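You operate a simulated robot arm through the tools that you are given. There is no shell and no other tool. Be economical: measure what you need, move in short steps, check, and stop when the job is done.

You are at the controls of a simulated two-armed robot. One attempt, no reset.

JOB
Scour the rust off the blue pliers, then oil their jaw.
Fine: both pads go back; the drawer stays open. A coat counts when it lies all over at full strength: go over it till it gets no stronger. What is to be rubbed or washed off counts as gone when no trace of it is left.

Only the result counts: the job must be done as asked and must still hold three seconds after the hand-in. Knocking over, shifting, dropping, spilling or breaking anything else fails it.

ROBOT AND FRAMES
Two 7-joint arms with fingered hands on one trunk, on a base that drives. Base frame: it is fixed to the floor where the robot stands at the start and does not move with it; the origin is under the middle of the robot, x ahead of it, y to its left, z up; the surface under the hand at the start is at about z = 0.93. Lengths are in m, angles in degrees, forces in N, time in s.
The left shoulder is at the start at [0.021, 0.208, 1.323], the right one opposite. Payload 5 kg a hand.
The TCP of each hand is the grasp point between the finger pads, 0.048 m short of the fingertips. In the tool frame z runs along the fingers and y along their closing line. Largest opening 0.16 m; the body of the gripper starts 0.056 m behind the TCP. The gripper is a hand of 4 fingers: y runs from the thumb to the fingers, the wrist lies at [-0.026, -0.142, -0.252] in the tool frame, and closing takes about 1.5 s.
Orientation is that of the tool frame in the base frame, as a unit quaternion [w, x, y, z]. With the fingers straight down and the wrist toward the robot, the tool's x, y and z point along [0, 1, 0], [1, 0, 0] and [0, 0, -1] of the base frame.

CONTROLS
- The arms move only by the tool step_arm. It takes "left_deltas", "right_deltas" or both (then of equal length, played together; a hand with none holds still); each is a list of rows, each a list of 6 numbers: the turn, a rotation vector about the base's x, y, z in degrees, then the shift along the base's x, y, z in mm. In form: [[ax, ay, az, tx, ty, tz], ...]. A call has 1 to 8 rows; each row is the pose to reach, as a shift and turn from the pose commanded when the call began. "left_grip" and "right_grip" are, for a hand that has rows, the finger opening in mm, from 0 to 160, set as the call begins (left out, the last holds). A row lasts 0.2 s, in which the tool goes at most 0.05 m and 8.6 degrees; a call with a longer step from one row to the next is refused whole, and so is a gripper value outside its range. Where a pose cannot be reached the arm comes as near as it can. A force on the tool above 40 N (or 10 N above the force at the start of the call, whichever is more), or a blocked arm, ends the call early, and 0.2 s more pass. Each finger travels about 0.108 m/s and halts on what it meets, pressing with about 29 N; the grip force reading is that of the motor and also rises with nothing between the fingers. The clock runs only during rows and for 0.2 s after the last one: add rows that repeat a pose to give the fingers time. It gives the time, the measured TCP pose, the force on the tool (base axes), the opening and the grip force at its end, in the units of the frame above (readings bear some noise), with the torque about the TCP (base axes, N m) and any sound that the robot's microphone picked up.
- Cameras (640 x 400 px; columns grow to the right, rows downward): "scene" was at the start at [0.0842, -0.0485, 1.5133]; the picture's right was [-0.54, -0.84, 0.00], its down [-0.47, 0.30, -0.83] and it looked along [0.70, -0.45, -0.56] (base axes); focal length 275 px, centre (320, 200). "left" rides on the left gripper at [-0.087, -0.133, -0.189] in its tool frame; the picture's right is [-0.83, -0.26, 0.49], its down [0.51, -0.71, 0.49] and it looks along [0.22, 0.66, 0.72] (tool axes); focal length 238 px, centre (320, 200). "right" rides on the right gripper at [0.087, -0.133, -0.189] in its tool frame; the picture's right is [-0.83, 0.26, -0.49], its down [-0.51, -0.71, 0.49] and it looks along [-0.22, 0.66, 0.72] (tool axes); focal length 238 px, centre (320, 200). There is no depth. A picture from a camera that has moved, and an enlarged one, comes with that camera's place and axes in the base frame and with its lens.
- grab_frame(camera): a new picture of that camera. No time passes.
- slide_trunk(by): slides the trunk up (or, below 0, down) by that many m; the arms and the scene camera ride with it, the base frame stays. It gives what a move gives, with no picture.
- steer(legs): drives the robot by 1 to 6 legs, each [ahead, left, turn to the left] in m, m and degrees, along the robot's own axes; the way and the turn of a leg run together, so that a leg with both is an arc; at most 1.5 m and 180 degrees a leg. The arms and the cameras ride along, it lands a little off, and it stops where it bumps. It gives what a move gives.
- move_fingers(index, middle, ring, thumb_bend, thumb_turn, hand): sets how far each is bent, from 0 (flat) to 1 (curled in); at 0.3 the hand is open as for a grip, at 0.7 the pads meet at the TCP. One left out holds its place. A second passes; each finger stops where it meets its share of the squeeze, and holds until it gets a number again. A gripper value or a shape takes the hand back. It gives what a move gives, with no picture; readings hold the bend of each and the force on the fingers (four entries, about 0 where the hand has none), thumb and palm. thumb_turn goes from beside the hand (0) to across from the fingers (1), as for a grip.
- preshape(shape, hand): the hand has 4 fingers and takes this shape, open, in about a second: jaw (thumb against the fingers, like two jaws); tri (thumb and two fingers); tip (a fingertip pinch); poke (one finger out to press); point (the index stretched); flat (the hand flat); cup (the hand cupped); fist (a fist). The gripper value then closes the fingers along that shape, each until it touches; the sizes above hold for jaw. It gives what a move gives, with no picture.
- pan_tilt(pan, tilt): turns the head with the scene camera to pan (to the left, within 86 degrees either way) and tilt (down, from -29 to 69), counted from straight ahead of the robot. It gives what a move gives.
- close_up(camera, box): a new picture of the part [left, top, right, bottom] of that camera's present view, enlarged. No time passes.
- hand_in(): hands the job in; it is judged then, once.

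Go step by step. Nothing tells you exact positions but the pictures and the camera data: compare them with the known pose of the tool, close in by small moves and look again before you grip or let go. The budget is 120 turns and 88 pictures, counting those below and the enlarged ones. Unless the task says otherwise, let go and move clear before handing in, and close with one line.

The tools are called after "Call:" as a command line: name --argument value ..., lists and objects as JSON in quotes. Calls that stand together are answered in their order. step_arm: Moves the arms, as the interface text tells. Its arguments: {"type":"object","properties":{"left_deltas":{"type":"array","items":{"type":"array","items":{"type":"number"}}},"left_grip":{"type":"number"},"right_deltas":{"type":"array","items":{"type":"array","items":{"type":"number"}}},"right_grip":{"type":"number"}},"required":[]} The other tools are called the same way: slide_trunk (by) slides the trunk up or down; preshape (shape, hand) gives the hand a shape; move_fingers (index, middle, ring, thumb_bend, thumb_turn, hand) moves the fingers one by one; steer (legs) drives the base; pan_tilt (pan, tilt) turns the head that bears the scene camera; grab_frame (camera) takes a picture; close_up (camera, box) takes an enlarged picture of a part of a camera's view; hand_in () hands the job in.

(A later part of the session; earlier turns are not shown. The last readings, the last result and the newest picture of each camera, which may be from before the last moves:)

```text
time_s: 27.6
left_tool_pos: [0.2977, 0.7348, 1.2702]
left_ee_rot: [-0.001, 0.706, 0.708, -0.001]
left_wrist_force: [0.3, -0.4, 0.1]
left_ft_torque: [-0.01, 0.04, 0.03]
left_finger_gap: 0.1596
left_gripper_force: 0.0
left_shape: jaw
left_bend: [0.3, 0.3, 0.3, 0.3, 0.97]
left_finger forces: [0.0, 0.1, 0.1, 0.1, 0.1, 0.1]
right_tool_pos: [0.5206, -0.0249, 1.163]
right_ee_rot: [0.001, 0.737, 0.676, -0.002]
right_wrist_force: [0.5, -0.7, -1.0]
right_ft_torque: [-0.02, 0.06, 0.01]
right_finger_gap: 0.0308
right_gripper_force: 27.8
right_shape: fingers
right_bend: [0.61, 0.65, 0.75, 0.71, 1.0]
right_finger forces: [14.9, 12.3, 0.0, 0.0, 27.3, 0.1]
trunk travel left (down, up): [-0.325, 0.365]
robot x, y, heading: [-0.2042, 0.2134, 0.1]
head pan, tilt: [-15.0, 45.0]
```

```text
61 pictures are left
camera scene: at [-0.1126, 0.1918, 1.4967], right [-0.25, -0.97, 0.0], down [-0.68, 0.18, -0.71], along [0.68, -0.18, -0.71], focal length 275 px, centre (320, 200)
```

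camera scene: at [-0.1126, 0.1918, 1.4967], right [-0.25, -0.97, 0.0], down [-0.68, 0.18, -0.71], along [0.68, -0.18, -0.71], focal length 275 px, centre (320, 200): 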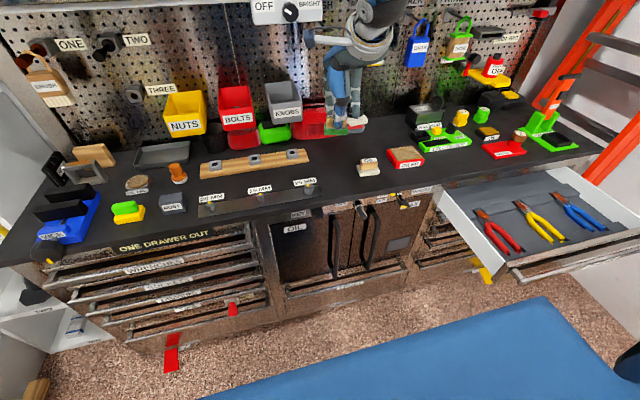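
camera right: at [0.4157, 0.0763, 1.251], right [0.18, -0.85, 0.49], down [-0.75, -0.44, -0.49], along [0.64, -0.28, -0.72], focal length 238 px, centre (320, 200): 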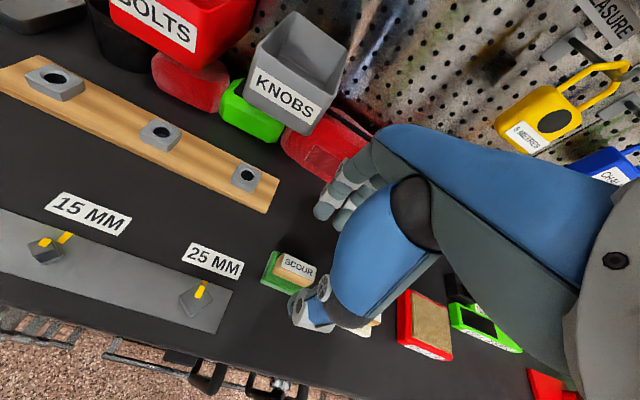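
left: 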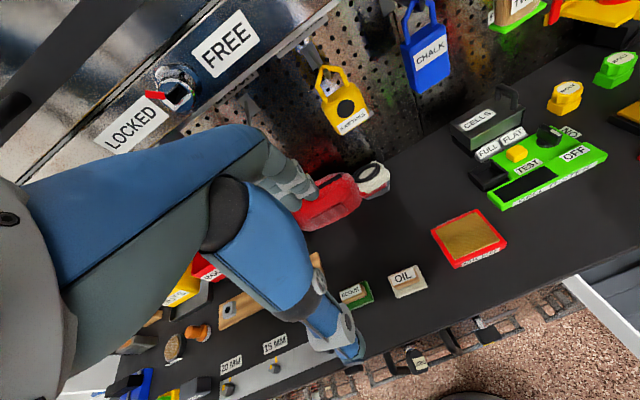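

The pad is held firmly. I'll drive right 0.5 m toward the drawer and look.

Call:
steer --legs '[[0, -0.5, 0]]'

Call:
pan_tilt --pan -40 --tilt 45

Call:
grab_frame --camera "scene"

Call:
grab_frame --camera "right"

```text
time_s: 30.5
left_tool_pos: [0.2982, 0.2348, 1.2709]
left_ee_rot: [0.0, 0.705, 0.709, 0.0]
left_wrist_force: [0.0, -0.3, -0.1]
left_ft_torque: [0.03, -0.03, 0.02]
left_finger_gap: 0.1597
left_gripper_force: 0.1
left_shape: jaw
left_bend: [0.3, 0.3, 0.3, 0.3, 0.97]
left_finger forces: [0.0, 0.0, 0.0, 0.0, 0.1, 0.1]
right_tool_pos: [0.5235, -0.5231, 1.1634]
right_ee_rot: [0.002, 0.737, 0.675, 0.0]
right_wrist_force: [-0.1, -0.7, -0.4]
right_ft_torque: [0.05, 0.0, -0.01]
right_finger_gap: 0.0305
right_gripper_force: 26.8
right_shape: fingers
right_bend: [0.61, 0.65, 0.75, 0.71, 1.0]
right_finger forces: [15.0, 12.4, 0.0, 0.1, 27.3, 0.0]
trunk travel left (down, up): [-0.325, 0.365]
robot x, y, heading: [-0.1978, -0.2874, 0.4]
head pan, tilt: [-15.0, 45.0]
```

```text
time_s: 31.4
left_tool_pos: [0.2979, 0.2361, 1.2704]
left_ee_rot: [0.0, 0.706, 0.708, 0.0]
left_wrist_force: [0.6, 0.0, -0.3]
left_ft_torque: [0.0, -0.01, -0.01]
left_finger_gap: 0.1596
left_gripper_force: 0.1
left_shape: jaw
left_bend: [0.3, 0.3, 0.3, 0.3, 0.97]
left_finger forces: [0.0, 0.0, 0.0, 0.1, 0.0, 0.0]
right_tool_pos: [0.5241, -0.5239, 1.1633]
right_ee_rot: [0.002, 0.737, 0.676, -0.001]
right_wrist_force: [-0.2, 0.0, -0.8]
right_ft_torque: [-0.03, -0.02, -0.01]
right_finger_gap: 0.0308
right_gripper_force: 27.3
right_shape: fingers
right_bend: [0.61, 0.65, 0.75, 0.71, 1.0]
right_finger forces: [15.0, 12.3, 0.0, 0.1, 27.2, 0.0]
trunk travel left (down, up): [-0.325, 0.365]
robot x, y, heading: [-0.2044, -0.2864, 0.3]
head pan, tilt: [-40.0, 45.0]
```

```text
60 pictures are left
camera scene: at [-0.1275, -0.3388, 1.4968], right [-0.64, -0.77, 0.0], down [-0.54, 0.45, -0.71], along [0.54, -0.45, -0.71], focal length 275 px, centre (320, 200)
```

scene: 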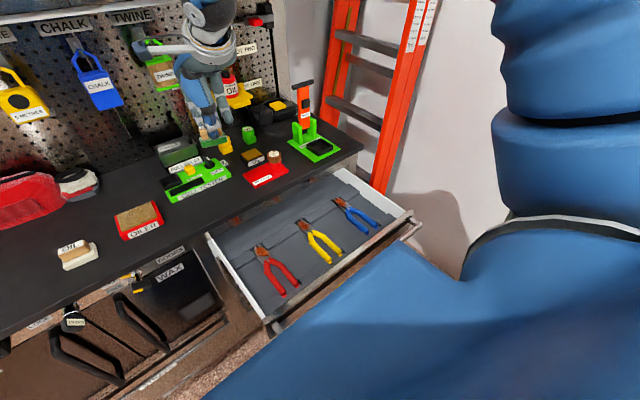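

```text
59 pictures are left
camera right: at [0.3987, -0.4252, 1.3524], right [0.19, -0.85, 0.49], down [-0.75, -0.45, -0.49], along [0.64, -0.28, -0.72], focal length 238 px, centre (320, 200)
```

right: 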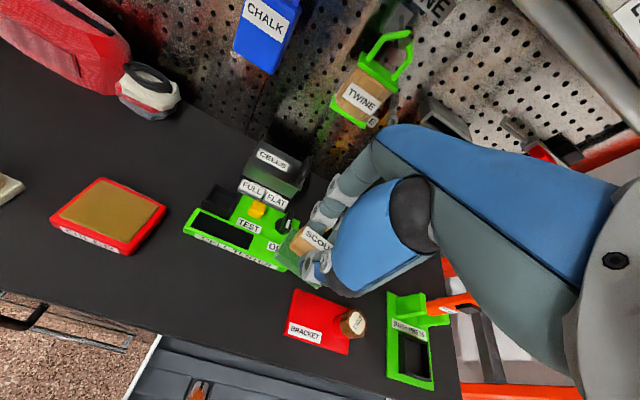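

Call:
close_up --camera "scene" --box '[300, 170, 420, 245]'

```text
5.33 times, centred on (360, 208) of scene
camera zoom: at [-0.1275, -0.3388, 1.4968], right [-0.64, -0.77, 0.0], down [-0.54, 0.45, -0.71], along [0.54, -0.45, -0.71], focal length 1469 px, centre (107, 160)
```

zoom: 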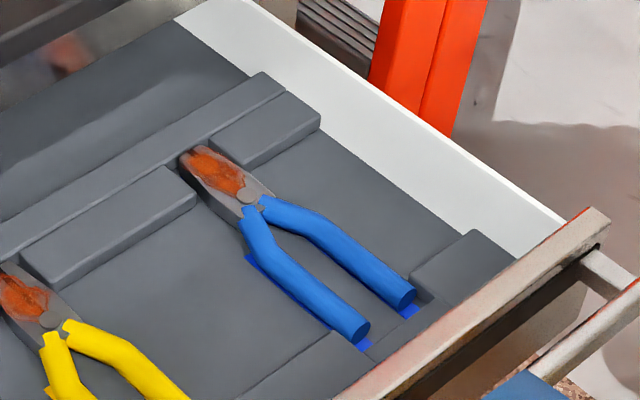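

The two views put the jaw's rust centre near (0.361, -0.842) with its top at z of about 0.787. The bench edge is at x of about 0.457, so I'll yaw the hand -85° to keep it clear of the edge, and bring it above the jaw.

Call:
step_arm --right_deltas '[[0, 0, -8.5, -30, -10, 10], [0, 0, -17, -60, -30, 20], [0, 0, -25.5, -90, -60, 20], [0, 0, -34, -120, -95, 20], [0, 0, -42.5, -145, -130, 20], [0, 0, -51, -163, -165, 20], [0, 0, -59.5, -163, -205, 20], [0, 0, -68, -163, -245, 20]]'

Call:
step_arm --right_deltas '[[0, 0, -8.5, 0, -30, 0], [0, 0, -17, 0, -60, -30], [0, 0, -17, 0, -74, -70], [0, 0, -17, 0, -74, -110], [0, 0, -17, 0, -74, -150], [0, 0, -17, 0, -74, -200], [0, 0, -17, 0, -74, -240], [0, 0, -17, 0, -74, -250]]'

Call:
grab_frame --camera "scene"

Call:
grab_frame --camera "right"

```text
time_s: 33.2
left_tool_pos: [0.2984, 0.2345, 1.2708]
left_ee_rot: [0.0, 0.705, 0.709, 0.0]
left_wrist_force: [0.5, -1.0, -0.2]
left_ft_torque: [0.07, 0.06, 0.0]
left_finger_gap: 0.1597
left_gripper_force: 0.2
left_shape: jaw
left_bend: [0.3, 0.3, 0.3, 0.3, 0.97]
left_finger forces: [0.0, 0.1, 0.1, 0.0, 0.1, 0.0]
right_tool_pos: [0.3612, -0.7693, 1.1808]
right_ee_rot: [0.001, 0.989, 0.148, -0.002]
right_wrist_force: [0.2, -1.1, -0.8]
right_ft_torque: [0.07, 0.02, 0.04]
right_finger_gap: 0.0306
right_gripper_force: 27.1
right_shape: fingers
right_bend: [0.61, 0.65, 0.75, 0.71, 1.0]
right_finger forces: [14.9, 12.4, 0.1, 0.0, 27.0, 0.1]
trunk travel left (down, up): [-0.325, 0.365]
robot x, y, heading: [-0.1989, -0.2873, 0.2]
head pan, tilt: [-40.0, 45.0]
```

```text
time_s: 35.0
left_tool_pos: [0.2975, 0.2345, 1.2709]
left_ee_rot: [0.0, 0.706, 0.709, 0.0]
left_wrist_force: [0.2, 0.8, -0.3]
left_ft_torque: [-0.01, -0.02, -0.01]
left_finger_gap: 0.1597
left_gripper_force: 0.0
left_shape: jaw
left_bend: [0.3, 0.3, 0.3, 0.3, 0.97]
left_finger forces: [0.0, 0.1, 0.1, 0.1, 0.0, 0.1]
right_tool_pos: [0.3605, -0.8427, 0.9339]
right_ee_rot: [0.002, 1.0, 0.001, -0.002]
right_wrist_force: [0.8, 0.1, -0.5]
right_ft_torque: [0.01, 0.04, 0.0]
right_finger_gap: 0.0304
right_gripper_force: 27.5
right_shape: fingers
right_bend: [0.61, 0.65, 0.75, 0.71, 1.0]
right_finger forces: [15.1, 12.2, 0.0, 0.1, 27.3, 0.1]
trunk travel left (down, up): [-0.325, 0.365]
robot x, y, heading: [-0.2007, -0.2875, 0.3]
head pan, tilt: [-40.0, 45.0]
```

```text
57 pictures are left
camera scene: at [-0.1278, -0.3391, 1.4969], right [-0.64, -0.77, 0.0], down [-0.54, 0.45, -0.71], along [0.54, -0.45, -0.71], focal length 275 px, centre (320, 200)
```

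scene: 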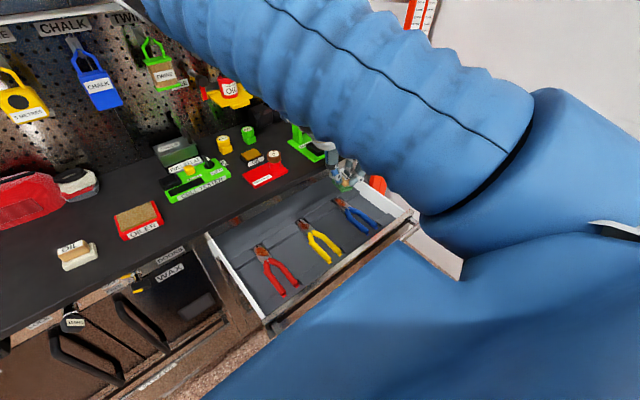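

```text
56 pictures are left
camera right: at [0.4478, -0.7101, 1.1225], right [-0.83, -0.26, 0.49], down [-0.51, 0.71, -0.49], along [-0.22, -0.66, -0.72], focal length 238 px, centre (320, 200)
```

right: 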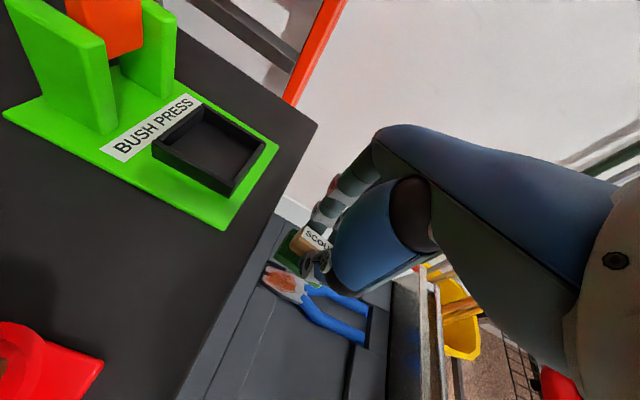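

The pad hovers over the jaw. I'll lower until I feel contact.

Call:
step_arm --right_deltas '[[0, 0, 0, 0, 0, -30], [0, 0, 0, 0, 0, -55], [0, 0, 0, 0, 0, -62], [0, 0, 0, 0, 0, -66], [0, 0, 0, 0, 0, -66]]'

Call:
close_up --camera "right" --box '[200, 180, 400, 380]'

Call:
close_up --camera "scene" --box '[300, 150, 420, 245]'

```text
time_s: 36.2
left_tool_pos: [0.298, 0.235, 1.2723]
left_ee_rot: [0.0, 0.705, 0.709, 0.001]
left_wrist_force: [0.7, 0.5, 0.5]
left_ft_torque: [-0.05, 0.03, 0.01]
left_finger_gap: 0.1598
left_gripper_force: 0.1
left_shape: jaw
left_bend: [0.3, 0.3, 0.3, 0.3, 0.97]
left_finger forces: [0.0, 0.0, 0.0, 0.0, 0.0, 0.0]
right_tool_pos: [0.3597, -0.8432, 0.8677]
right_ee_rot: [0.003, 1.0, 0.001, -0.002]
right_wrist_force: [-0.3, 0.7, -1.3]
right_ft_torque: [-0.01, 0.02, 0.03]
right_finger_gap: 0.0309
right_gripper_force: 27.5
right_shape: fingers
right_bend: [0.61, 0.65, 0.75, 0.71, 1.0]
right_finger forces: [15.1, 12.3, 0.1, 0.1, 27.3, 0.1]
trunk travel left (down, up): [-0.325, 0.365]
robot x, y, heading: [-0.1946, -0.2853, 0.3]
head pan, tilt: [-40.0, 45.0]
```

```text
2.00 times, centred on (300, 280) of right
camera zoom: at [0.4476, -0.7098, 1.0563], right [-0.83, -0.26, 0.49], down [-0.51, 0.71, -0.49], along [-0.22, -0.66, -0.72], focal length 477 px, centre (360, 40)
```

zoom: 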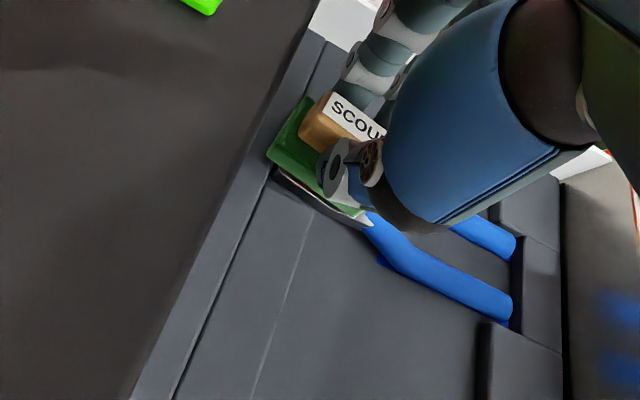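

```text
4.21 times, centred on (360, 198) of scene
camera zoom: at [-0.1277, -0.339, 1.4969], right [-0.64, -0.77, 0.0], down [-0.54, 0.45, -0.71], along [0.54, -0.45, -0.71], focal length 1160 px, centre (152, 210)
```

zoom: 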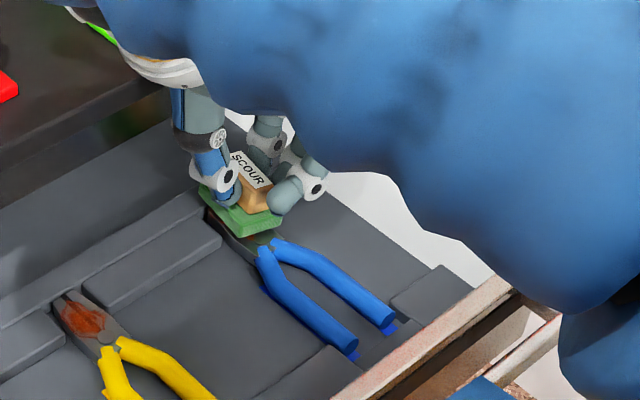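

The pad lies nearly on the jaw, so I'll lower it gently.

Call:
step_arm --right_deltas '[[0, 0, 0, -3, 0, -3], [0, 0, 0, -3, 0, -6], [0, 0, 0, -3, 0, -9], [0, 0, 0, -3, 0, -9]]'

```text
time_s: 37.2
left_tool_pos: [0.2976, 0.2374, 1.2703]
left_ee_rot: [0.001, 0.704, 0.71, 0.0]
left_wrist_force: [0.1, -0.5, 0.1]
left_ft_torque: [-0.02, 0.03, 0.02]
left_finger_gap: 0.1597
left_gripper_force: 0.1
left_shape: jaw
left_bend: [0.3, 0.3, 0.3, 0.3, 0.97]
left_finger forces: [0.0, 0.1, 0.1, 0.0, 0.0, 0.0]
right_tool_pos: [0.3576, -0.8423, 0.8624]
right_ee_rot: [0.002, 1.0, 0.001, 0.001]
right_wrist_force: [2.8, 6.6, 30.1]
right_ft_torque: [-0.12, 0.07, 0.11]
right_finger_gap: 0.0308
right_gripper_force: 31.3
right_shape: fingers
right_bend: [0.62, 0.65, 0.75, 0.71, 1.0]
right_finger forces: [13.7, 13.8, 0.1, 0.0, 34.9, 0.0]
trunk travel left (down, up): [-0.325, 0.365]
robot x, y, heading: [-0.1984, -0.2873, 0.1]
head pan, tilt: [-40.0, 45.0]
```

Contact at about z = 0.863 with 30 N. I'll ease off slightly and scrub with small strokes.

Call:
step_arm --right_deltas '[[0, 0, 0, 0, 0, 2], [0, 0, 0, 12, 0, 2], [0, 0, 0, -15, 0, 2], [0, 0, 0, 12, 0, 2], [0, 0, 0, -15, 0, 2], [0, 0, 0, 0, 10, 2], [0, 0, 0, 0, -10, 2], [0, 0, 0, 0, 0, 2]]'

```text
time_s: 39.0
left_tool_pos: [0.2973, 0.2353, 1.2696]
left_ee_rot: [0.001, 0.705, 0.709, -0.001]
left_wrist_force: [0.8, 0.7, -0.5]
left_ft_torque: [-0.12, 0.04, -0.01]
left_finger_gap: 0.1598
left_gripper_force: 0.1
left_shape: jaw
left_bend: [0.3, 0.3, 0.3, 0.3, 0.97]
left_finger forces: [0.0, 0.0, 0.1, 0.0, 0.0, 0.1]
right_tool_pos: [0.3569, -0.8424, 0.8615]
right_ee_rot: [0.002, 1.0, 0.001, -0.002]
right_wrist_force: [-0.5, -3.6, 7.7]
right_ft_torque: [-0.52, 0.09, 0.03]
right_finger_gap: 0.0314
right_gripper_force: 28.0
right_shape: fingers
right_bend: [0.61, 0.65, 0.75, 0.71, 1.0]
right_finger forces: [15.9, 13.7, 0.0, 0.0, 25.5, 0.0]
trunk travel left (down, up): [-0.325, 0.365]
robot x, y, heading: [-0.1993, -0.2849, 0.3]
head pan, tilt: [-40.0, 45.0]
```

Call:
step_arm --right_deltas '[[0, 0, 0, 14, 4, -1], [0, 0, 0, -18, 4, -1], [0, 0, 0, 14, -4, -1], [0, 0, 0, -18, -4, -1], [0, 0, 0, 14, 0, -1], [0, 0, 0, -18, 0, -1], [0, 0, 0, 0, 0, 10], [0, 0, 0, -10, 60, 60]]'

Call:
step_arm --right_deltas '[[0, 0, 0, 0, 30, 30], [0, 0, 0, 0, 60, 60], [0, 0, 0, 0, 90, 80]]'

Call:
close_up --camera "scene" --box '[300, 150, 420, 245]'

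Call:
grab_frame --camera "right"

```text
refused: row 8 steps farther than a row can; nothing moved
```

```text
time_s: 39.8
left_tool_pos: [0.2977, 0.2351, 1.2707]
left_ee_rot: [0.001, 0.705, 0.709, 0.0]
left_wrist_force: [0.0, 0.5, -0.3]
left_ft_torque: [-0.08, -0.06, 0.03]
left_finger_gap: 0.1597
left_gripper_force: 0.0
left_shape: jaw
left_bend: [0.3, 0.3, 0.3, 0.3, 0.97]
left_finger forces: [0.1, 0.0, 0.1, 0.0, 0.0, 0.0]
right_tool_pos: [0.3552, -0.7515, 0.9417]
right_ee_rot: [0.002, 1.0, 0.001, -0.002]
right_wrist_force: [-0.6, 0.5, -0.5]
right_ft_torque: [-0.13, -0.08, -0.03]
right_finger_gap: 0.0311
right_gripper_force: 26.7
right_shape: fingers
right_bend: [0.61, 0.65, 0.75, 0.71, 1.0]
right_finger forces: [14.6, 11.7, 0.0, 0.1, 26.3, 0.0]
trunk travel left (down, up): [-0.325, 0.365]
robot x, y, heading: [-0.1996, -0.284, 0.3]
head pan, tilt: [-40.0, 45.0]
```

```text
4.21 times, centred on (360, 198) of scene
camera zoom: at [-0.1286, -0.3377, 1.4969], right [-0.64, -0.77, 0.0], down [-0.54, 0.45, -0.71], along [0.54, -0.45, -0.71], focal length 1160 px, centre (152, 210)
```

zoom: 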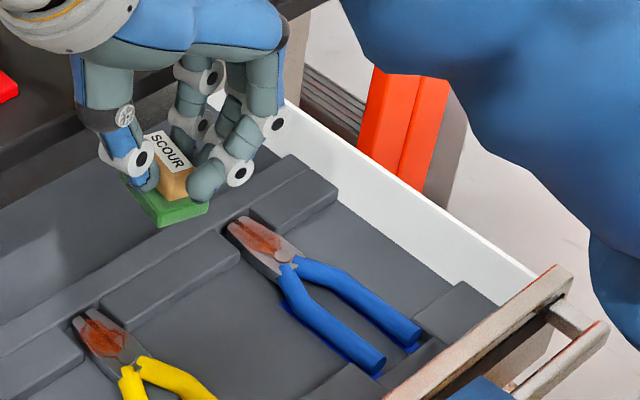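

```text
52 pictures are left
camera right: at [0.4436, -0.6187, 1.1307], right [-0.83, -0.26, 0.49], down [-0.51, 0.71, -0.49], along [-0.22, -0.66, -0.72], focal length 238 px, centre (320, 200)
```

right: 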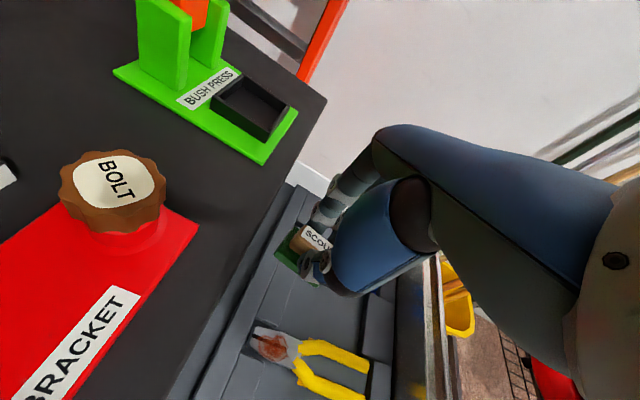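

The rust is fading, so the method works. I'll return and scrub more.

Call:
step_arm --right_deltas '[[0, 0, 0, 0, -40, -20], [0, 0, 0, 0, -80, -50], [0, 0, 0, 0, -90, -81], [0, 0, 0, 14, -86, -81], [0, 0, 0, -18, -86, -81], [0, 0, 0, 14, -94, -81], [0, 0, 0, -18, -94, -81], [0, 0, 0, 0, -90, -81]]'

Call:
step_arm --right_deltas '[[0, 0, 0, 14, 6, 0], [0, 0, 0, -18, 6, 0], [0, 0, 0, 14, -6, 0], [0, 0, 0, -18, -6, 0], [0, 0, 0, 14, 0, 0], [0, 0, 0, -18, 0, 0], [0, 0, 0, 14, 0, 0], [0, 0, 0, 0, 0, 0]]'

Call:
step_arm --right_deltas '[[0, 0, 0, 14, 6, -1], [0, 0, 0, -18, 6, -1], [0, 0, 0, 14, -6, -1], [0, 0, 0, -18, -6, -1], [0, 0, 0, 14, 0, -1], [0, 0, 0, -18, 0, -1], [0, 0, 0, 14, 0, -1], [0, 0, 0, 0, 0, -1]]'

Call:
step_arm --right_deltas '[[0, 0, 0, 0, 20, 30], [0, 0, 0, 0, 60, 60], [0, 0, 0, 0, 90, 80]]'

Call:
close_up --camera "scene" --box '[320, 175, 384, 215]'

```text
time_s: 41.6
left_tool_pos: [0.3001, 0.2352, 1.2699]
left_ee_rot: [0.001, 0.705, 0.709, -0.001]
left_wrist_force: [1.0, -0.8, 0.4]
left_ft_torque: [-0.02, 0.14, -0.03]
left_finger_gap: 0.1598
left_gripper_force: 0.0
left_shape: jaw
left_bend: [0.3, 0.3, 0.3, 0.3, 0.97]
left_finger forces: [0.1, 0.0, 0.0, 0.1, 0.1, 0.1]
right_tool_pos: [0.3573, -0.8439, 0.8598]
right_ee_rot: [0.002, 1.0, 0.001, -0.002]
right_wrist_force: [-1.2, -2.2, 15.1]
right_ft_torque: [-0.57, 0.16, -0.12]
right_finger_gap: 0.0312
right_gripper_force: 29.1
right_shape: fingers
right_bend: [0.61, 0.65, 0.75, 0.71, 1.0]
right_finger forces: [17.2, 13.7, 0.1, 0.0, 28.4, 0.1]
trunk travel left (down, up): [-0.325, 0.365]
robot x, y, heading: [-0.2014, -0.2879, 0.2]
head pan, tilt: [-40.0, 45.0]
```

```text
time_s: 43.4
left_tool_pos: [0.2954, 0.2361, 1.2709]
left_ee_rot: [0.0, 0.705, 0.709, 0.0]
left_wrist_force: [-1.0, -1.1, 0.6]
left_ft_torque: [0.01, -0.17, 0.02]
left_finger_gap: 0.1598
left_gripper_force: 0.0
left_shape: jaw
left_bend: [0.3, 0.3, 0.3, 0.3, 0.97]
left_finger forces: [0.0, 0.0, 0.0, 0.0, 0.1, 0.0]
right_tool_pos: [0.3545, -0.8404, 0.8613]
right_ee_rot: [0.001, 1.0, -0.001, -0.001]
right_wrist_force: [1.4, -1.2, 9.8]
right_ft_torque: [-0.24, -0.11, 0.04]
right_finger_gap: 0.0311
right_gripper_force: 28.7
right_shape: fingers
right_bend: [0.6, 0.65, 0.75, 0.72, 1.0]
right_finger forces: [15.8, 12.8, 0.0, 0.0, 28.3, 0.1]
trunk travel left (down, up): [-0.325, 0.365]
robot x, y, heading: [-0.2004, -0.2877, 0.2]
head pan, tilt: [-40.0, 45.0]
```

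```text
time_s: 45.2
left_tool_pos: [0.2957, 0.235, 1.2713]
left_ee_rot: [0.001, 0.706, 0.709, 0.0]
left_wrist_force: [-1.6, -0.3, -0.4]
left_ft_torque: [0.01, -0.16, 0.03]
left_finger_gap: 0.1595
left_gripper_force: 0.1
left_shape: jaw
left_bend: [0.3, 0.3, 0.3, 0.3, 0.97]
left_finger forces: [0.0, 0.0, 0.0, 0.0, 0.0, 0.0]
right_tool_pos: [0.355, -0.842, 0.859]
right_ee_rot: [0.001, 1.0, 0.0, -0.002]
right_wrist_force: [0.1, -1.7, 13.5]
right_ft_torque: [-0.37, -0.22, 0.03]
right_finger_gap: 0.0315
right_gripper_force: 31.5
right_shape: fingers
right_bend: [0.6, 0.65, 0.75, 0.72, 1.0]
right_finger forces: [16.3, 17.8, 0.0, 0.0, 29.3, 0.0]
trunk travel left (down, up): [-0.325, 0.365]
robot x, y, heading: [-0.203, -0.2827, 0.4]
head pan, tilt: [-40.0, 45.0]
```

```text
time_s: 46.0
left_tool_pos: [0.2985, 0.2352, 1.2702]
left_ee_rot: [0.0, 0.705, 0.709, -0.001]
left_wrist_force: [-1.0, 0.3, 0.0]
left_ft_torque: [-0.05, 0.0, -0.02]
left_finger_gap: 0.1595
left_gripper_force: 0.0
left_shape: jaw
left_bend: [0.3, 0.3, 0.3, 0.3, 0.97]
left_finger forces: [0.0, 0.0, 0.0, 0.1, 0.1, 0.0]
right_tool_pos: [0.3551, -0.7522, 0.9396]
right_ee_rot: [0.002, 1.0, 0.0, -0.003]
right_wrist_force: [-1.5, 1.5, -1.2]
right_ft_torque: [-0.08, -0.08, -0.04]
right_finger_gap: 0.0311
right_gripper_force: 27.2
right_shape: fingers
right_bend: [0.6, 0.65, 0.75, 0.72, 1.0]
right_finger forces: [15.0, 12.0, 0.0, 0.0, 26.9, 0.0]
trunk travel left (down, up): [-0.325, 0.365]
robot x, y, heading: [-0.1992, -0.2864, 0.5]
head pan, tilt: [-40.0, 45.0]
```

```text
10.00 times, centred on (352, 195) of scene
camera zoom: at [-0.1279, -0.3382, 1.4969], right [-0.64, -0.77, 0.0], down [-0.54, 0.45, -0.71], along [0.54, -0.45, -0.71], focal length 2754 px, centre (0, 250)
```

zoom: 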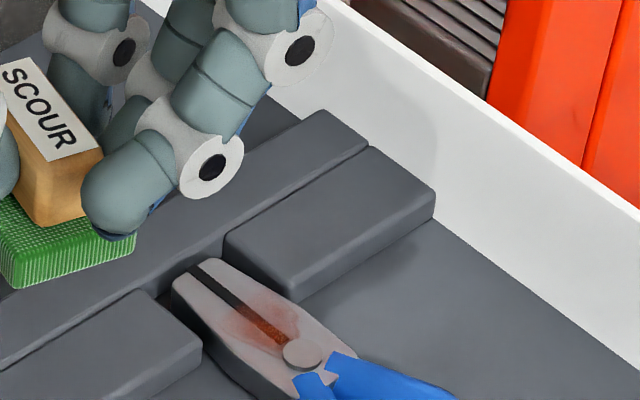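

Rust remains toward the pivot at x of about 0.33. I'll shift the strokes about 20 mm nearer the robot.

Call:
step_arm --right_deltas '[[0, 0, 0, -10, -40, -20], [0, 0, 0, -20, -80, -50], [0, 0, 0, -20, -90, -80], [0, 0, 0, -6, -86, -81], [0, 0, 0, -34, -86, -81], [0, 0, 0, -6, -94, -81], [0, 0, 0, -34, -94, -81], [0, 0, 0, -20, -90, -81]]'

Call:
step_arm --right_deltas '[[0, 0, 0, 15, 6, 0], [0, 0, 0, -15, 6, 0], [0, 0, 0, 15, -6, 0], [0, 0, 0, -15, -6, 0], [0, 0, 0, 15, 0, 0], [0, 0, 0, -15, 0, 0], [0, 0, 0, 15, 0, 0], [0, 0, 0, 0, 0, 0]]'

Call:
step_arm --right_deltas '[[0, 0, 0, 15, 6, 0], [0, 0, 0, -15, 6, 0], [0, 0, 0, 15, -6, 0], [0, 0, 0, -15, -6, 0], [0, 0, 0, 15, 0, 0], [0, 0, 0, -15, 0, 0], [0, 0, 0, 15, 0, 0], [0, 0, 0, 0, 0, 0]]'

Call:
step_arm --right_deltas '[[0, 0, 0, 0, 20, 30], [0, 0, 0, 0, 60, 60], [0, 0, 0, 0, 90, 80]]'

Call:
close_up --camera "scene" --box '[320, 185, 384, 225]'

```text
refused: row 2 steps farther than a row can; nothing moved
```

```text
time_s: 47.8
left_tool_pos: [0.2962, 0.2339, 1.2709]
left_ee_rot: [0.0, 0.705, 0.709, 0.0]
left_wrist_force: [-1.1, -0.9, 0.4]
left_ft_torque: [0.02, -0.19, 0.04]
left_finger_gap: 0.1598
left_gripper_force: 0.0
left_shape: jaw
left_bend: [0.3, 0.3, 0.3, 0.3, 0.97]
left_finger forces: [0.0, 0.0, 0.0, 0.1, 0.1, 0.0]
right_tool_pos: [0.3557, -0.7531, 0.9394]
right_ee_rot: [0.001, 1.0, 0.001, -0.001]
right_wrist_force: [-1.6, 0.1, 0.3]
right_ft_torque: [0.04, -0.14, 0.02]
right_finger_gap: 0.0309
right_gripper_force: 26.7
right_shape: fingers
right_bend: [0.6, 0.65, 0.75, 0.72, 1.0]
right_finger forces: [15.1, 12.1, 0.0, 0.1, 27.0, 0.1]
trunk travel left (down, up): [-0.325, 0.365]
robot x, y, heading: [-0.199, -0.2901, 0.3]
head pan, tilt: [-40.0, 45.0]
```

```text
time_s: 49.6
left_tool_pos: [0.2961, 0.2344, 1.2716]
left_ee_rot: [0.0, 0.705, 0.709, 0.0]
left_wrist_force: [-1.7, -0.4, 1.5]
left_ft_torque: [0.02, -0.14, 0.04]
left_finger_gap: 0.1597
left_gripper_force: 0.1
left_shape: jaw
left_bend: [0.3, 0.3, 0.3, 0.3, 0.97]
left_finger forces: [0.0, 0.1, 0.0, 0.0, 0.0, 0.0]
right_tool_pos: [0.3546, -0.7529, 0.9398]
right_ee_rot: [0.002, 1.0, 0.001, 0.0]
right_wrist_force: [-0.7, -0.1, 0.8]
right_ft_torque: [0.01, -0.12, 0.06]
right_finger_gap: 0.0308
right_gripper_force: 26.8
right_shape: fingers
right_bend: [0.6, 0.65, 0.75, 0.72, 1.0]
right_finger forces: [14.9, 12.0, 0.0, 0.1, 26.8, 0.0]
trunk travel left (down, up): [-0.325, 0.365]
robot x, y, heading: [-0.2, -0.2841, 0.5]
head pan, tilt: [-40.0, 45.0]
```

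```text
time_s: 50.4
left_tool_pos: [0.2986, 0.2353, 1.2711]
left_ee_rot: [0.0, 0.705, 0.709, 0.0]
left_wrist_force: [-0.4, -0.1, -0.8]
left_ft_torque: [-0.02, -0.03, 0.0]
left_finger_gap: 0.1599
left_gripper_force: 0.1
left_shape: jaw
left_bend: [0.3, 0.3, 0.3, 0.3, 0.97]
left_finger forces: [0.0, 0.0, 0.0, 0.0, 0.1, 0.1]
right_tool_pos: [0.3561, -0.6629, 1.0194]
right_ee_rot: [0.002, 1.0, 0.0, -0.002]
right_wrist_force: [-1.5, 0.7, -1.4]
right_ft_torque: [-0.04, -0.06, 0.01]
right_finger_gap: 0.031
right_gripper_force: 27.0
right_shape: fingers
right_bend: [0.6, 0.65, 0.75, 0.72, 1.0]
right_finger forces: [15.0, 12.1, 0.0, 0.0, 27.1, 0.1]
trunk travel left (down, up): [-0.325, 0.365]
robot x, y, heading: [-0.1986, -0.2889, 0.3]
head pan, tilt: [-40.0, 45.0]
```

```text
10.00 times, centred on (352, 205) of scene
camera zoom: at [-0.1281, -0.3384, 1.4969], right [-0.64, -0.77, 0.0], down [-0.54, 0.45, -0.71], along [0.54, -0.45, -0.71], focal length 2754 px, centre (0, 150)
```

zoom: 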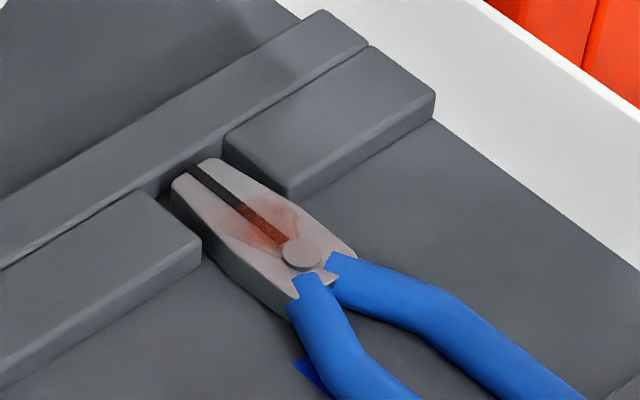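

The rust that's left sits at x of about 0.32 to 0.34, and the jaw spans x 0.31 to 0.37. I'll re-approach centred at x = 0.332.

Call:
step_arm --right_deltas '[[0, 0, 0, -6, -40, -20], [0, 0, 0, -12, -80, -40], [0, 0, 0, -18, -120, -60], [0, 0, 0, -24, -155, -90], [0, 0, 0, -24, -178, -125], [0, 0, 0, -24, -178, -152], [0, 0, 0, -24, -178, -159]]'

Call:
step_arm --right_deltas '[[0, 0, 0, 14, 6, -1], [0, 0, 0, -16, 6, -1], [0, 0, 0, 14, -6, -1], [0, 0, 0, -16, -6, -1], [0, 0, 0, 14, 0, -1], [0, 0, 0, -16, 0, -1], [0, 0, 0, 14, 0, -1], [0, 0, 0, 0, 0, -1]]'

```text
time_s: 52.0
left_tool_pos: [0.2966, 0.2348, 1.2707]
left_ee_rot: [0.001, 0.705, 0.71, 0.0]
left_wrist_force: [0.6, 0.1, -0.7]
left_ft_torque: [0.03, -0.04, -0.02]
left_finger_gap: 0.1596
left_gripper_force: 0.1
left_shape: jaw
left_bend: [0.3, 0.3, 0.3, 0.3, 0.97]
left_finger forces: [0.1, 0.0, 0.0, 0.1, 0.0, 0.0]
right_tool_pos: [0.3346, -0.8406, 0.8621]
right_ee_rot: [0.002, 1.0, 0.001, 0.0]
right_wrist_force: [2.3, 0.4, 14.5]
right_ft_torque: [-0.18, 0.24, 0.04]
right_finger_gap: 0.0313
right_gripper_force: 31.4
right_shape: fingers
right_bend: [0.6, 0.65, 0.75, 0.72, 1.0]
right_finger forces: [14.9, 17.1, 0.0, 0.0, 31.0, 0.1]
trunk travel left (down, up): [-0.325, 0.365]
robot x, y, heading: [-0.1997, -0.2862, 0.5]
head pan, tilt: [-40.0, 45.0]
```

```text
time_s: 53.0
left_tool_pos: [0.2948, 0.2365, 1.2711]
left_ee_rot: [0.001, 0.705, 0.709, 0.001]
left_wrist_force: [-1.4, 0.1, 0.8]
left_ft_torque: [0.08, -0.15, 0.05]
left_finger_gap: 0.1596
left_gripper_force: 0.0
left_shape: jaw
left_bend: [0.3, 0.3, 0.3, 0.3, 0.97]
left_finger forces: [0.1, 0.1, 0.1, 0.1, 0.0, 0.1]
right_tool_pos: [0.3295, -0.8452, 0.8616]
right_ee_rot: [0.002, 1.0, 0.004, 0.003]
right_wrist_force: [-2.0, 1.4, 8.6]
right_ft_torque: [0.1, 0.21, -0.02]
right_finger_gap: 0.0314
right_gripper_force: 30.7
right_shape: fingers
right_bend: [0.61, 0.65, 0.75, 0.72, 1.0]
right_finger forces: [16.2, 15.5, 0.1, 0.1, 30.5, 0.0]
trunk travel left (down, up): [-0.325, 0.365]
robot x, y, heading: [-0.2013, -0.2863, 0.3]
head pan, tilt: [-40.0, 45.0]
stopped in row 4 (right hand): the force on the tool passed its limit at 43 N (the readings are from after the stop); the commanded pose is now the measured one
```

Force spiked at the near end, probably on the handle roots. I'll use strokes biased forward.

Call:
step_arm --right_deltas '[[0, 0, 0, 16, 10, -1], [0, 0, 0, -3, 10, -1], [0, 0, 0, 16, -2, -1], [0, 0, 0, -3, -2, -1], [0, 0, 0, 16, 4, -1], [0, 0, 0, -3, 4, -1], [0, 0, 0, 16, 4, -1], [0, 0, 0, 0, 4, -1]]'

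Call:
step_arm --right_deltas '[[0, 0, 0, 16, 6, 0], [0, 0, 0, -3, 6, 0], [0, 0, 0, 16, -6, 0], [0, 0, 0, -3, -6, 0], [0, 0, 0, 16, 0, 0], [0, 0, 0, -3, 0, 0], [0, 0, 0, 16, 0, 0], [0, 0, 0, 0, 0, 0]]'

Call:
step_arm --right_deltas '[[0, 0, 0, 0, 20, 30], [0, 0, 0, 0, 60, 60], [0, 0, 0, 0, 90, 80]]'

Call:
close_up --camera "scene" --box '[320, 185, 384, 225]'

```text
time_s: 54.8
left_tool_pos: [0.297, 0.237, 1.2705]
left_ee_rot: [0.0, 0.705, 0.709, 0.0]
left_wrist_force: [-1.0, -0.2, 0.1]
left_ft_torque: [0.01, -0.16, 0.01]
left_finger_gap: 0.1599
left_gripper_force: 0.0
left_shape: jaw
left_bend: [0.3, 0.3, 0.3, 0.3, 0.97]
left_finger forces: [0.0, 0.0, 0.0, 0.0, 0.0, 0.0]
right_tool_pos: [0.3294, -0.8407, 0.8603]
right_ee_rot: [0.002, 1.0, 0.002, 0.004]
right_wrist_force: [5.1, -4.0, 7.0]
right_ft_torque: [-0.37, -0.2, 0.17]
right_finger_gap: 0.0311
right_gripper_force: 30.7
right_shape: fingers
right_bend: [0.6, 0.64, 0.75, 0.72, 1.0]
right_finger forces: [15.0, 19.2, 0.0, 0.0, 27.2, 0.1]
trunk travel left (down, up): [-0.325, 0.365]
robot x, y, heading: [-0.199, -0.288, 0.2]
head pan, tilt: [-40.0, 45.0]
```

```text
time_s: 56.6
left_tool_pos: [0.2963, 0.2362, 1.2701]
left_ee_rot: [0.0, 0.705, 0.71, 0.001]
left_wrist_force: [-1.5, -0.1, 0.6]
left_ft_torque: [0.02, -0.16, 0.01]
left_finger_gap: 0.1595
left_gripper_force: 0.1
left_shape: jaw
left_bend: [0.3, 0.3, 0.3, 0.3, 0.97]
left_finger forces: [0.0, 0.0, 0.0, 0.1, 0.1, 0.0]
right_tool_pos: [0.3305, -0.8414, 0.8595]
right_ee_rot: [0.002, 1.0, 0.004, 0.004]
right_wrist_force: [4.0, -4.5, 7.9]
right_ft_torque: [-0.36, -0.13, 0.14]
right_finger_gap: 0.0309
right_gripper_force: 31.5
right_shape: fingers
right_bend: [0.6, 0.64, 0.75, 0.72, 1.0]
right_finger forces: [15.2, 20.4, 0.1, 0.0, 27.6, 0.1]
trunk travel left (down, up): [-0.325, 0.365]
robot x, y, heading: [-0.2012, -0.2856, 0.7]
head pan, tilt: [-40.0, 45.0]
```

```text
time_s: 57.4
left_tool_pos: [0.2968, 0.2373, 1.2706]
left_ee_rot: [0.001, 0.704, 0.71, -0.002]
left_wrist_force: [-0.6, 0.5, -0.1]
left_ft_torque: [-0.05, -0.04, -0.03]
left_finger_gap: 0.1597
left_gripper_force: 0.1
left_shape: jaw
left_bend: [0.3, 0.3, 0.3, 0.3, 0.97]
left_finger forces: [0.1, 0.0, 0.0, 0.0, 0.0, 0.1]
right_tool_pos: [0.3298, -0.7507, 0.9401]
right_ee_rot: [0.001, 1.0, 0.0, 0.005]
right_wrist_force: [0.2, 0.4, 0.3]
right_ft_torque: [-0.03, 0.05, 0.05]
right_finger_gap: 0.0307
right_gripper_force: 26.9
right_shape: fingers
right_bend: [0.6, 0.64, 0.75, 0.72, 1.0]
right_finger forces: [14.8, 12.2, 0.0, 0.0, 27.0, 0.1]
trunk travel left (down, up): [-0.325, 0.365]
robot x, y, heading: [-0.2034, -0.2849, 0.3]
head pan, tilt: [-40.0, 45.0]
```

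```text
10.00 times, centred on (352, 205) of scene
camera zoom: at [-0.1282, -0.3379, 1.497], right [-0.64, -0.77, 0.0], down [-0.54, 0.45, -0.71], along [0.54, -0.45, -0.71], focal length 2754 px, centre (0, 150)
```

zoom: 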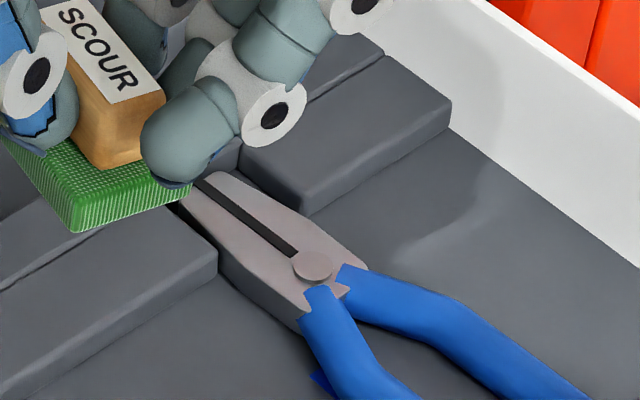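

The rust looks gone. I'll make one more full-length pass to be sure there's no trace.

Call:
step_arm --right_deltas '[[0, 0, 0, 6, -40, -20], [0, 0, 0, 12, -75, -45], [0, 0, 0, 16, -90, -79], [0, 0, 0, 36, -84, -79], [0, 0, 0, 0, -84, -79], [0, 0, 0, 36, -96, -79], [0, 0, 0, 0, -96, -79], [0, 0, 0, 16, -90, -79]]'

Call:
step_arm --right_deltas '[[0, 0, 0, 20, 8, -1], [0, 0, 0, -18, 8, -1], [0, 0, 0, 20, -8, -1], [0, 0, 0, -18, -8, -1], [0, 0, 0, 20, 0, -1], [0, 0, 0, -18, 0, -1], [0, 0, 0, 20, 0, -1], [0, 0, 0, 0, 0, 0]]'

Call:
step_arm --right_deltas '[[0, 0, 0, 0, 30, 30], [0, 0, 0, 0, 65, 65], [0, 0, 0, 0, 100, 100], [0, 0, 0, 0, 135, 135]]'

Call:
close_up --camera "scene" --box '[330, 190, 378, 220]'

```text
time_s: 59.2
left_tool_pos: [0.299, 0.2366, 1.2681]
left_ee_rot: [0.0, 0.705, 0.709, -0.002]
left_wrist_force: [1.2, 0.4, -0.5]
left_ft_torque: [-0.08, 0.17, -0.02]
left_finger_gap: 0.1599
left_gripper_force: 0.1
left_shape: jaw
left_bend: [0.3, 0.3, 0.3, 0.3, 0.97]
left_finger forces: [0.0, 0.0, 0.0, 0.0, 0.0, 0.0]
right_tool_pos: [0.3463, -0.8404, 0.8605]
right_ee_rot: [0.003, 1.0, 0.003, 0.002]
right_wrist_force: [-0.9, 1.2, 6.2]
right_ft_torque: [-0.06, 0.16, -0.09]
right_finger_gap: 0.031
right_gripper_force: 29.3
right_shape: fingers
right_bend: [0.6, 0.64, 0.75, 0.72, 1.0]
right_finger forces: [15.6, 13.5, 0.0, 0.1, 29.5, 0.1]
trunk travel left (down, up): [-0.325, 0.365]
robot x, y, heading: [-0.1968, -0.2875, 0.4]
head pan, tilt: [-40.0, 45.0]
```

```text
time_s: 61.0
left_tool_pos: [0.2949, 0.2361, 1.2719]
left_ee_rot: [0.001, 0.705, 0.709, 0.0]
left_wrist_force: [-2.7, 0.4, 0.8]
left_ft_torque: [0.06, -0.26, 0.01]
left_finger_gap: 0.1598
left_gripper_force: 0.1
left_shape: jaw
left_bend: [0.3, 0.3, 0.3, 0.3, 0.97]
left_finger forces: [0.1, 0.0, 0.0, 0.0, 0.0, 0.0]
right_tool_pos: [0.3442, -0.8396, 0.8596]
right_ee_rot: [0.001, 1.0, 0.004, 0.003]
right_wrist_force: [2.8, -1.0, 7.8]
right_ft_torque: [-0.16, -0.25, 0.09]
right_finger_gap: 0.0307
right_gripper_force: 29.9
right_shape: fingers
right_bend: [0.6, 0.64, 0.75, 0.72, 1.0]
right_finger forces: [15.3, 16.9, 0.0, 0.0, 28.4, 0.1]
trunk travel left (down, up): [-0.325, 0.365]
robot x, y, heading: [-0.1984, -0.2873, 0.2]
head pan, tilt: [-40.0, 45.0]
```

```text
time_s: 62.0
left_tool_pos: [0.2963, 0.2372, 1.2704]
left_ee_rot: [0.001, 0.704, 0.71, -0.001]
left_wrist_force: [-1.3, 0.4, -0.1]
left_ft_torque: [-0.08, -0.08, 0.01]
left_finger_gap: 0.1598
left_gripper_force: 0.0
left_shape: jaw
left_bend: [0.3, 0.3, 0.3, 0.3, 0.97]
left_finger forces: [0.0, 0.1, 0.0, 0.0, 0.0, 0.0]
right_tool_pos: [0.3442, -0.7051, 0.9956]
right_ee_rot: [0.002, 1.0, 0.002, 0.003]
right_wrist_force: [-2.1, 0.9, -1.0]
right_ft_torque: [-0.1, -0.14, 0.04]
right_finger_gap: 0.0307
right_gripper_force: 27.2
right_shape: fingers
right_bend: [0.6, 0.64, 0.75, 0.72, 1.0]
right_finger forces: [15.4, 11.7, 0.0, 0.0, 27.1, 0.0]
trunk travel left (down, up): [-0.325, 0.365]
robot x, y, heading: [-0.2031, -0.2865, 0.5]
head pan, tilt: [-40.0, 45.0]
```

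```text
13.33 times, centred on (354, 205) of scene
camera zoom: at [-0.1292, -0.3376, 1.497], right [-0.64, -0.77, 0.0], down [-0.54, 0.45, -0.71], along [0.55, -0.45, -0.71], focal length 3673 px, centre (-133, 133)
```

zoom: 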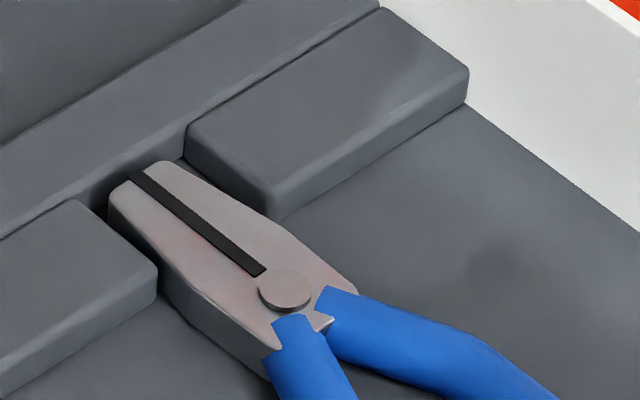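

There may be a faint pink tint left on the left jaw half, so I'll do another thorough pass.

Call:
step_arm --right_deltas '[[0, 0, 0, 0, -35, -35], [0, 0, 0, 0, -70, -70], [0, 0, 0, 0, -105, -105], [0, 0, 0, 0, -135, -134], [0, 0, 0, 15, -125, -136], [0, 0, 0, -17, -125, -136], [0, 0, 0, 15, -125, -136], [0, 0, 0, 0, -130, -136]]'

Call:
step_arm --right_deltas '[[0, 0, 0, 17, 8, 0], [0, 0, 0, -16, 8, 0], [0, 0, 0, 17, 2, 0], [0, 0, 0, -16, 2, 0], [0, 0, 0, 17, -5, 0], [0, 0, 0, -16, -5, 0], [0, 0, 0, 17, -12, 0], [0, 0, 0, -16, -12, 0]]'

Call:
step_arm --right_deltas '[[0, 0, 0, 33, 2, 0], [0, 0, 0, 0, 4, 0], [0, 0, 0, 33, 8, 0], [0, 0, 0, 0, 10, 0], [0, 0, 0, 33, 14, 0], [0, 0, 0, 0, 16, 0], [0, 0, 0, 33, 18, 0], [0, 0, 0, 15, 10, 0]]'

Call:
step_arm --right_deltas '[[0, 0, 0, 0, 30, 30], [0, 0, 0, 0, 65, 65], [0, 0, 0, 0, 100, 100], [0, 0, 0, 0, 135, 135]]'

Call:
close_up --camera "scene" --box '[330, 190, 378, 220]'

```text
time_s: 63.8
left_tool_pos: [0.2958, 0.2361, 1.2716]
left_ee_rot: [0.001, 0.705, 0.709, 0.001]
left_wrist_force: [-0.8, -0.8, 0.0]
left_ft_torque: [0.05, -0.09, 0.03]
left_finger_gap: 0.1598
left_gripper_force: 0.1
left_shape: jaw
left_bend: [0.3, 0.3, 0.3, 0.3, 0.97]
left_finger forces: [0.0, 0.0, 0.0, 0.0, 0.0, 0.1]
right_tool_pos: [0.3453, -0.8342, 0.8604]
right_ee_rot: [0.002, 1.0, 0.004, 0.003]
right_wrist_force: [4.7, 1.6, 8.4]
right_ft_torque: [0.03, -0.21, 0.07]
right_finger_gap: 0.0308
right_gripper_force: 29.5
right_shape: fingers
right_bend: [0.6, 0.65, 0.75, 0.72, 1.0]
right_finger forces: [15.1, 12.5, 0.0, 0.0, 30.6, 0.0]
trunk travel left (down, up): [-0.325, 0.365]
robot x, y, heading: [-0.201, -0.2866, 0.3]
head pan, tilt: [-40.0, 45.0]
```

```text
time_s: 65.6
left_tool_pos: [0.2946, 0.2368, 1.2729]
left_ee_rot: [0.0, 0.704, 0.71, 0.0]
left_wrist_force: [-1.9, 0.3, 1.2]
left_ft_torque: [0.05, -0.21, 0.05]
left_finger_gap: 0.1598
left_gripper_force: 0.1
left_shape: jaw
left_bend: [0.3, 0.3, 0.3, 0.3, 0.97]
left_finger forces: [0.0, 0.0, 0.0, 0.1, 0.0, 0.1]
right_tool_pos: [0.3277, -0.8482, 0.8592]
right_ee_rot: [0.002, 1.0, 0.004, 0.003]
right_wrist_force: [3.2, -1.2, 5.2]
right_ft_torque: [-0.09, -0.25, 0.08]
right_finger_gap: 0.0309
right_gripper_force: 29.2
right_shape: fingers
right_bend: [0.6, 0.65, 0.75, 0.72, 1.0]
right_finger forces: [15.9, 14.2, 0.0, 0.0, 28.7, 0.0]
trunk travel left (down, up): [-0.325, 0.365]
robot x, y, heading: [-0.2034, -0.2871, 0.4]
head pan, tilt: [-40.0, 45.0]
```

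```text
time_s: 67.4
left_tool_pos: [0.2941, 0.2374, 1.2703]
left_ee_rot: [0.001, 0.704, 0.71, 0.0]
left_wrist_force: [-1.6, 0.7, 1.3]
left_ft_torque: [0.04, -0.24, 0.01]
left_finger_gap: 0.1597
left_gripper_force: 0.0
left_shape: jaw
left_bend: [0.3, 0.3, 0.3, 0.3, 0.97]
left_finger forces: [0.0, 0.0, 0.1, 0.0, 0.1, 0.0]
right_tool_pos: [0.3423, -0.8351, 0.8598]
right_ee_rot: [0.002, 1.0, 0.004, 0.002]
right_wrist_force: [1.3, 6.7, 13.2]
right_ft_torque: [0.04, -0.11, -0.02]
right_finger_gap: 0.0314
right_gripper_force: 32.9
right_shape: fingers
right_bend: [0.6, 0.65, 0.75, 0.72, 1.0]
right_finger forces: [15.5, 16.8, 0.0, 0.1, 33.1, 0.0]
trunk travel left (down, up): [-0.325, 0.365]
robot x, y, heading: [-0.2006, -0.2881, 0.5]
head pan, tilt: [-40.0, 45.0]
```

```text
time_s: 68.4
left_tool_pos: [0.2955, 0.238, 1.2704]
left_ee_rot: [0.001, 0.704, 0.71, -0.001]
left_wrist_force: [-1.4, 0.7, 0.5]
left_ft_torque: [-0.1, -0.12, 0.01]
left_finger_gap: 0.1599
left_gripper_force: 0.0
left_shape: jaw
left_bend: [0.3, 0.3, 0.3, 0.3, 0.97]
left_finger forces: [0.0, 0.0, 0.0, 0.0, 0.0, 0.0]
right_tool_pos: [0.3431, -0.7021, 0.9965]
right_ee_rot: [0.003, 1.0, 0.004, 0.003]
right_wrist_force: [-2.8, 1.2, -0.7]
right_ft_torque: [-0.1, -0.17, 0.04]
right_finger_gap: 0.0308
right_gripper_force: 27.4
right_shape: fingers
right_bend: [0.6, 0.65, 0.75, 0.72, 1.0]
right_finger forces: [15.1, 12.2, 0.0, 0.0, 27.1, 0.1]
trunk travel left (down, up): [-0.325, 0.365]
robot x, y, heading: [-0.1993, -0.288, 0.3]
head pan, tilt: [-40.0, 45.0]
```

```text
13.33 times, centred on (354, 205) of scene
camera zoom: at [-0.1295, -0.3374, 1.497], right [-0.64, -0.77, 0.0], down [-0.54, 0.45, -0.71], along [0.55, -0.45, -0.71], focal length 3673 px, centre (-133, 133)
```

zoom: 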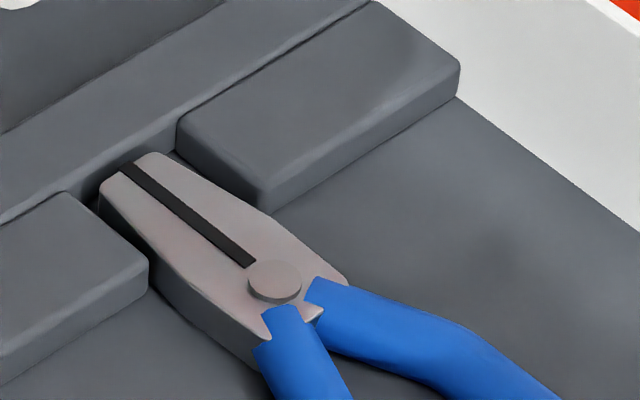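

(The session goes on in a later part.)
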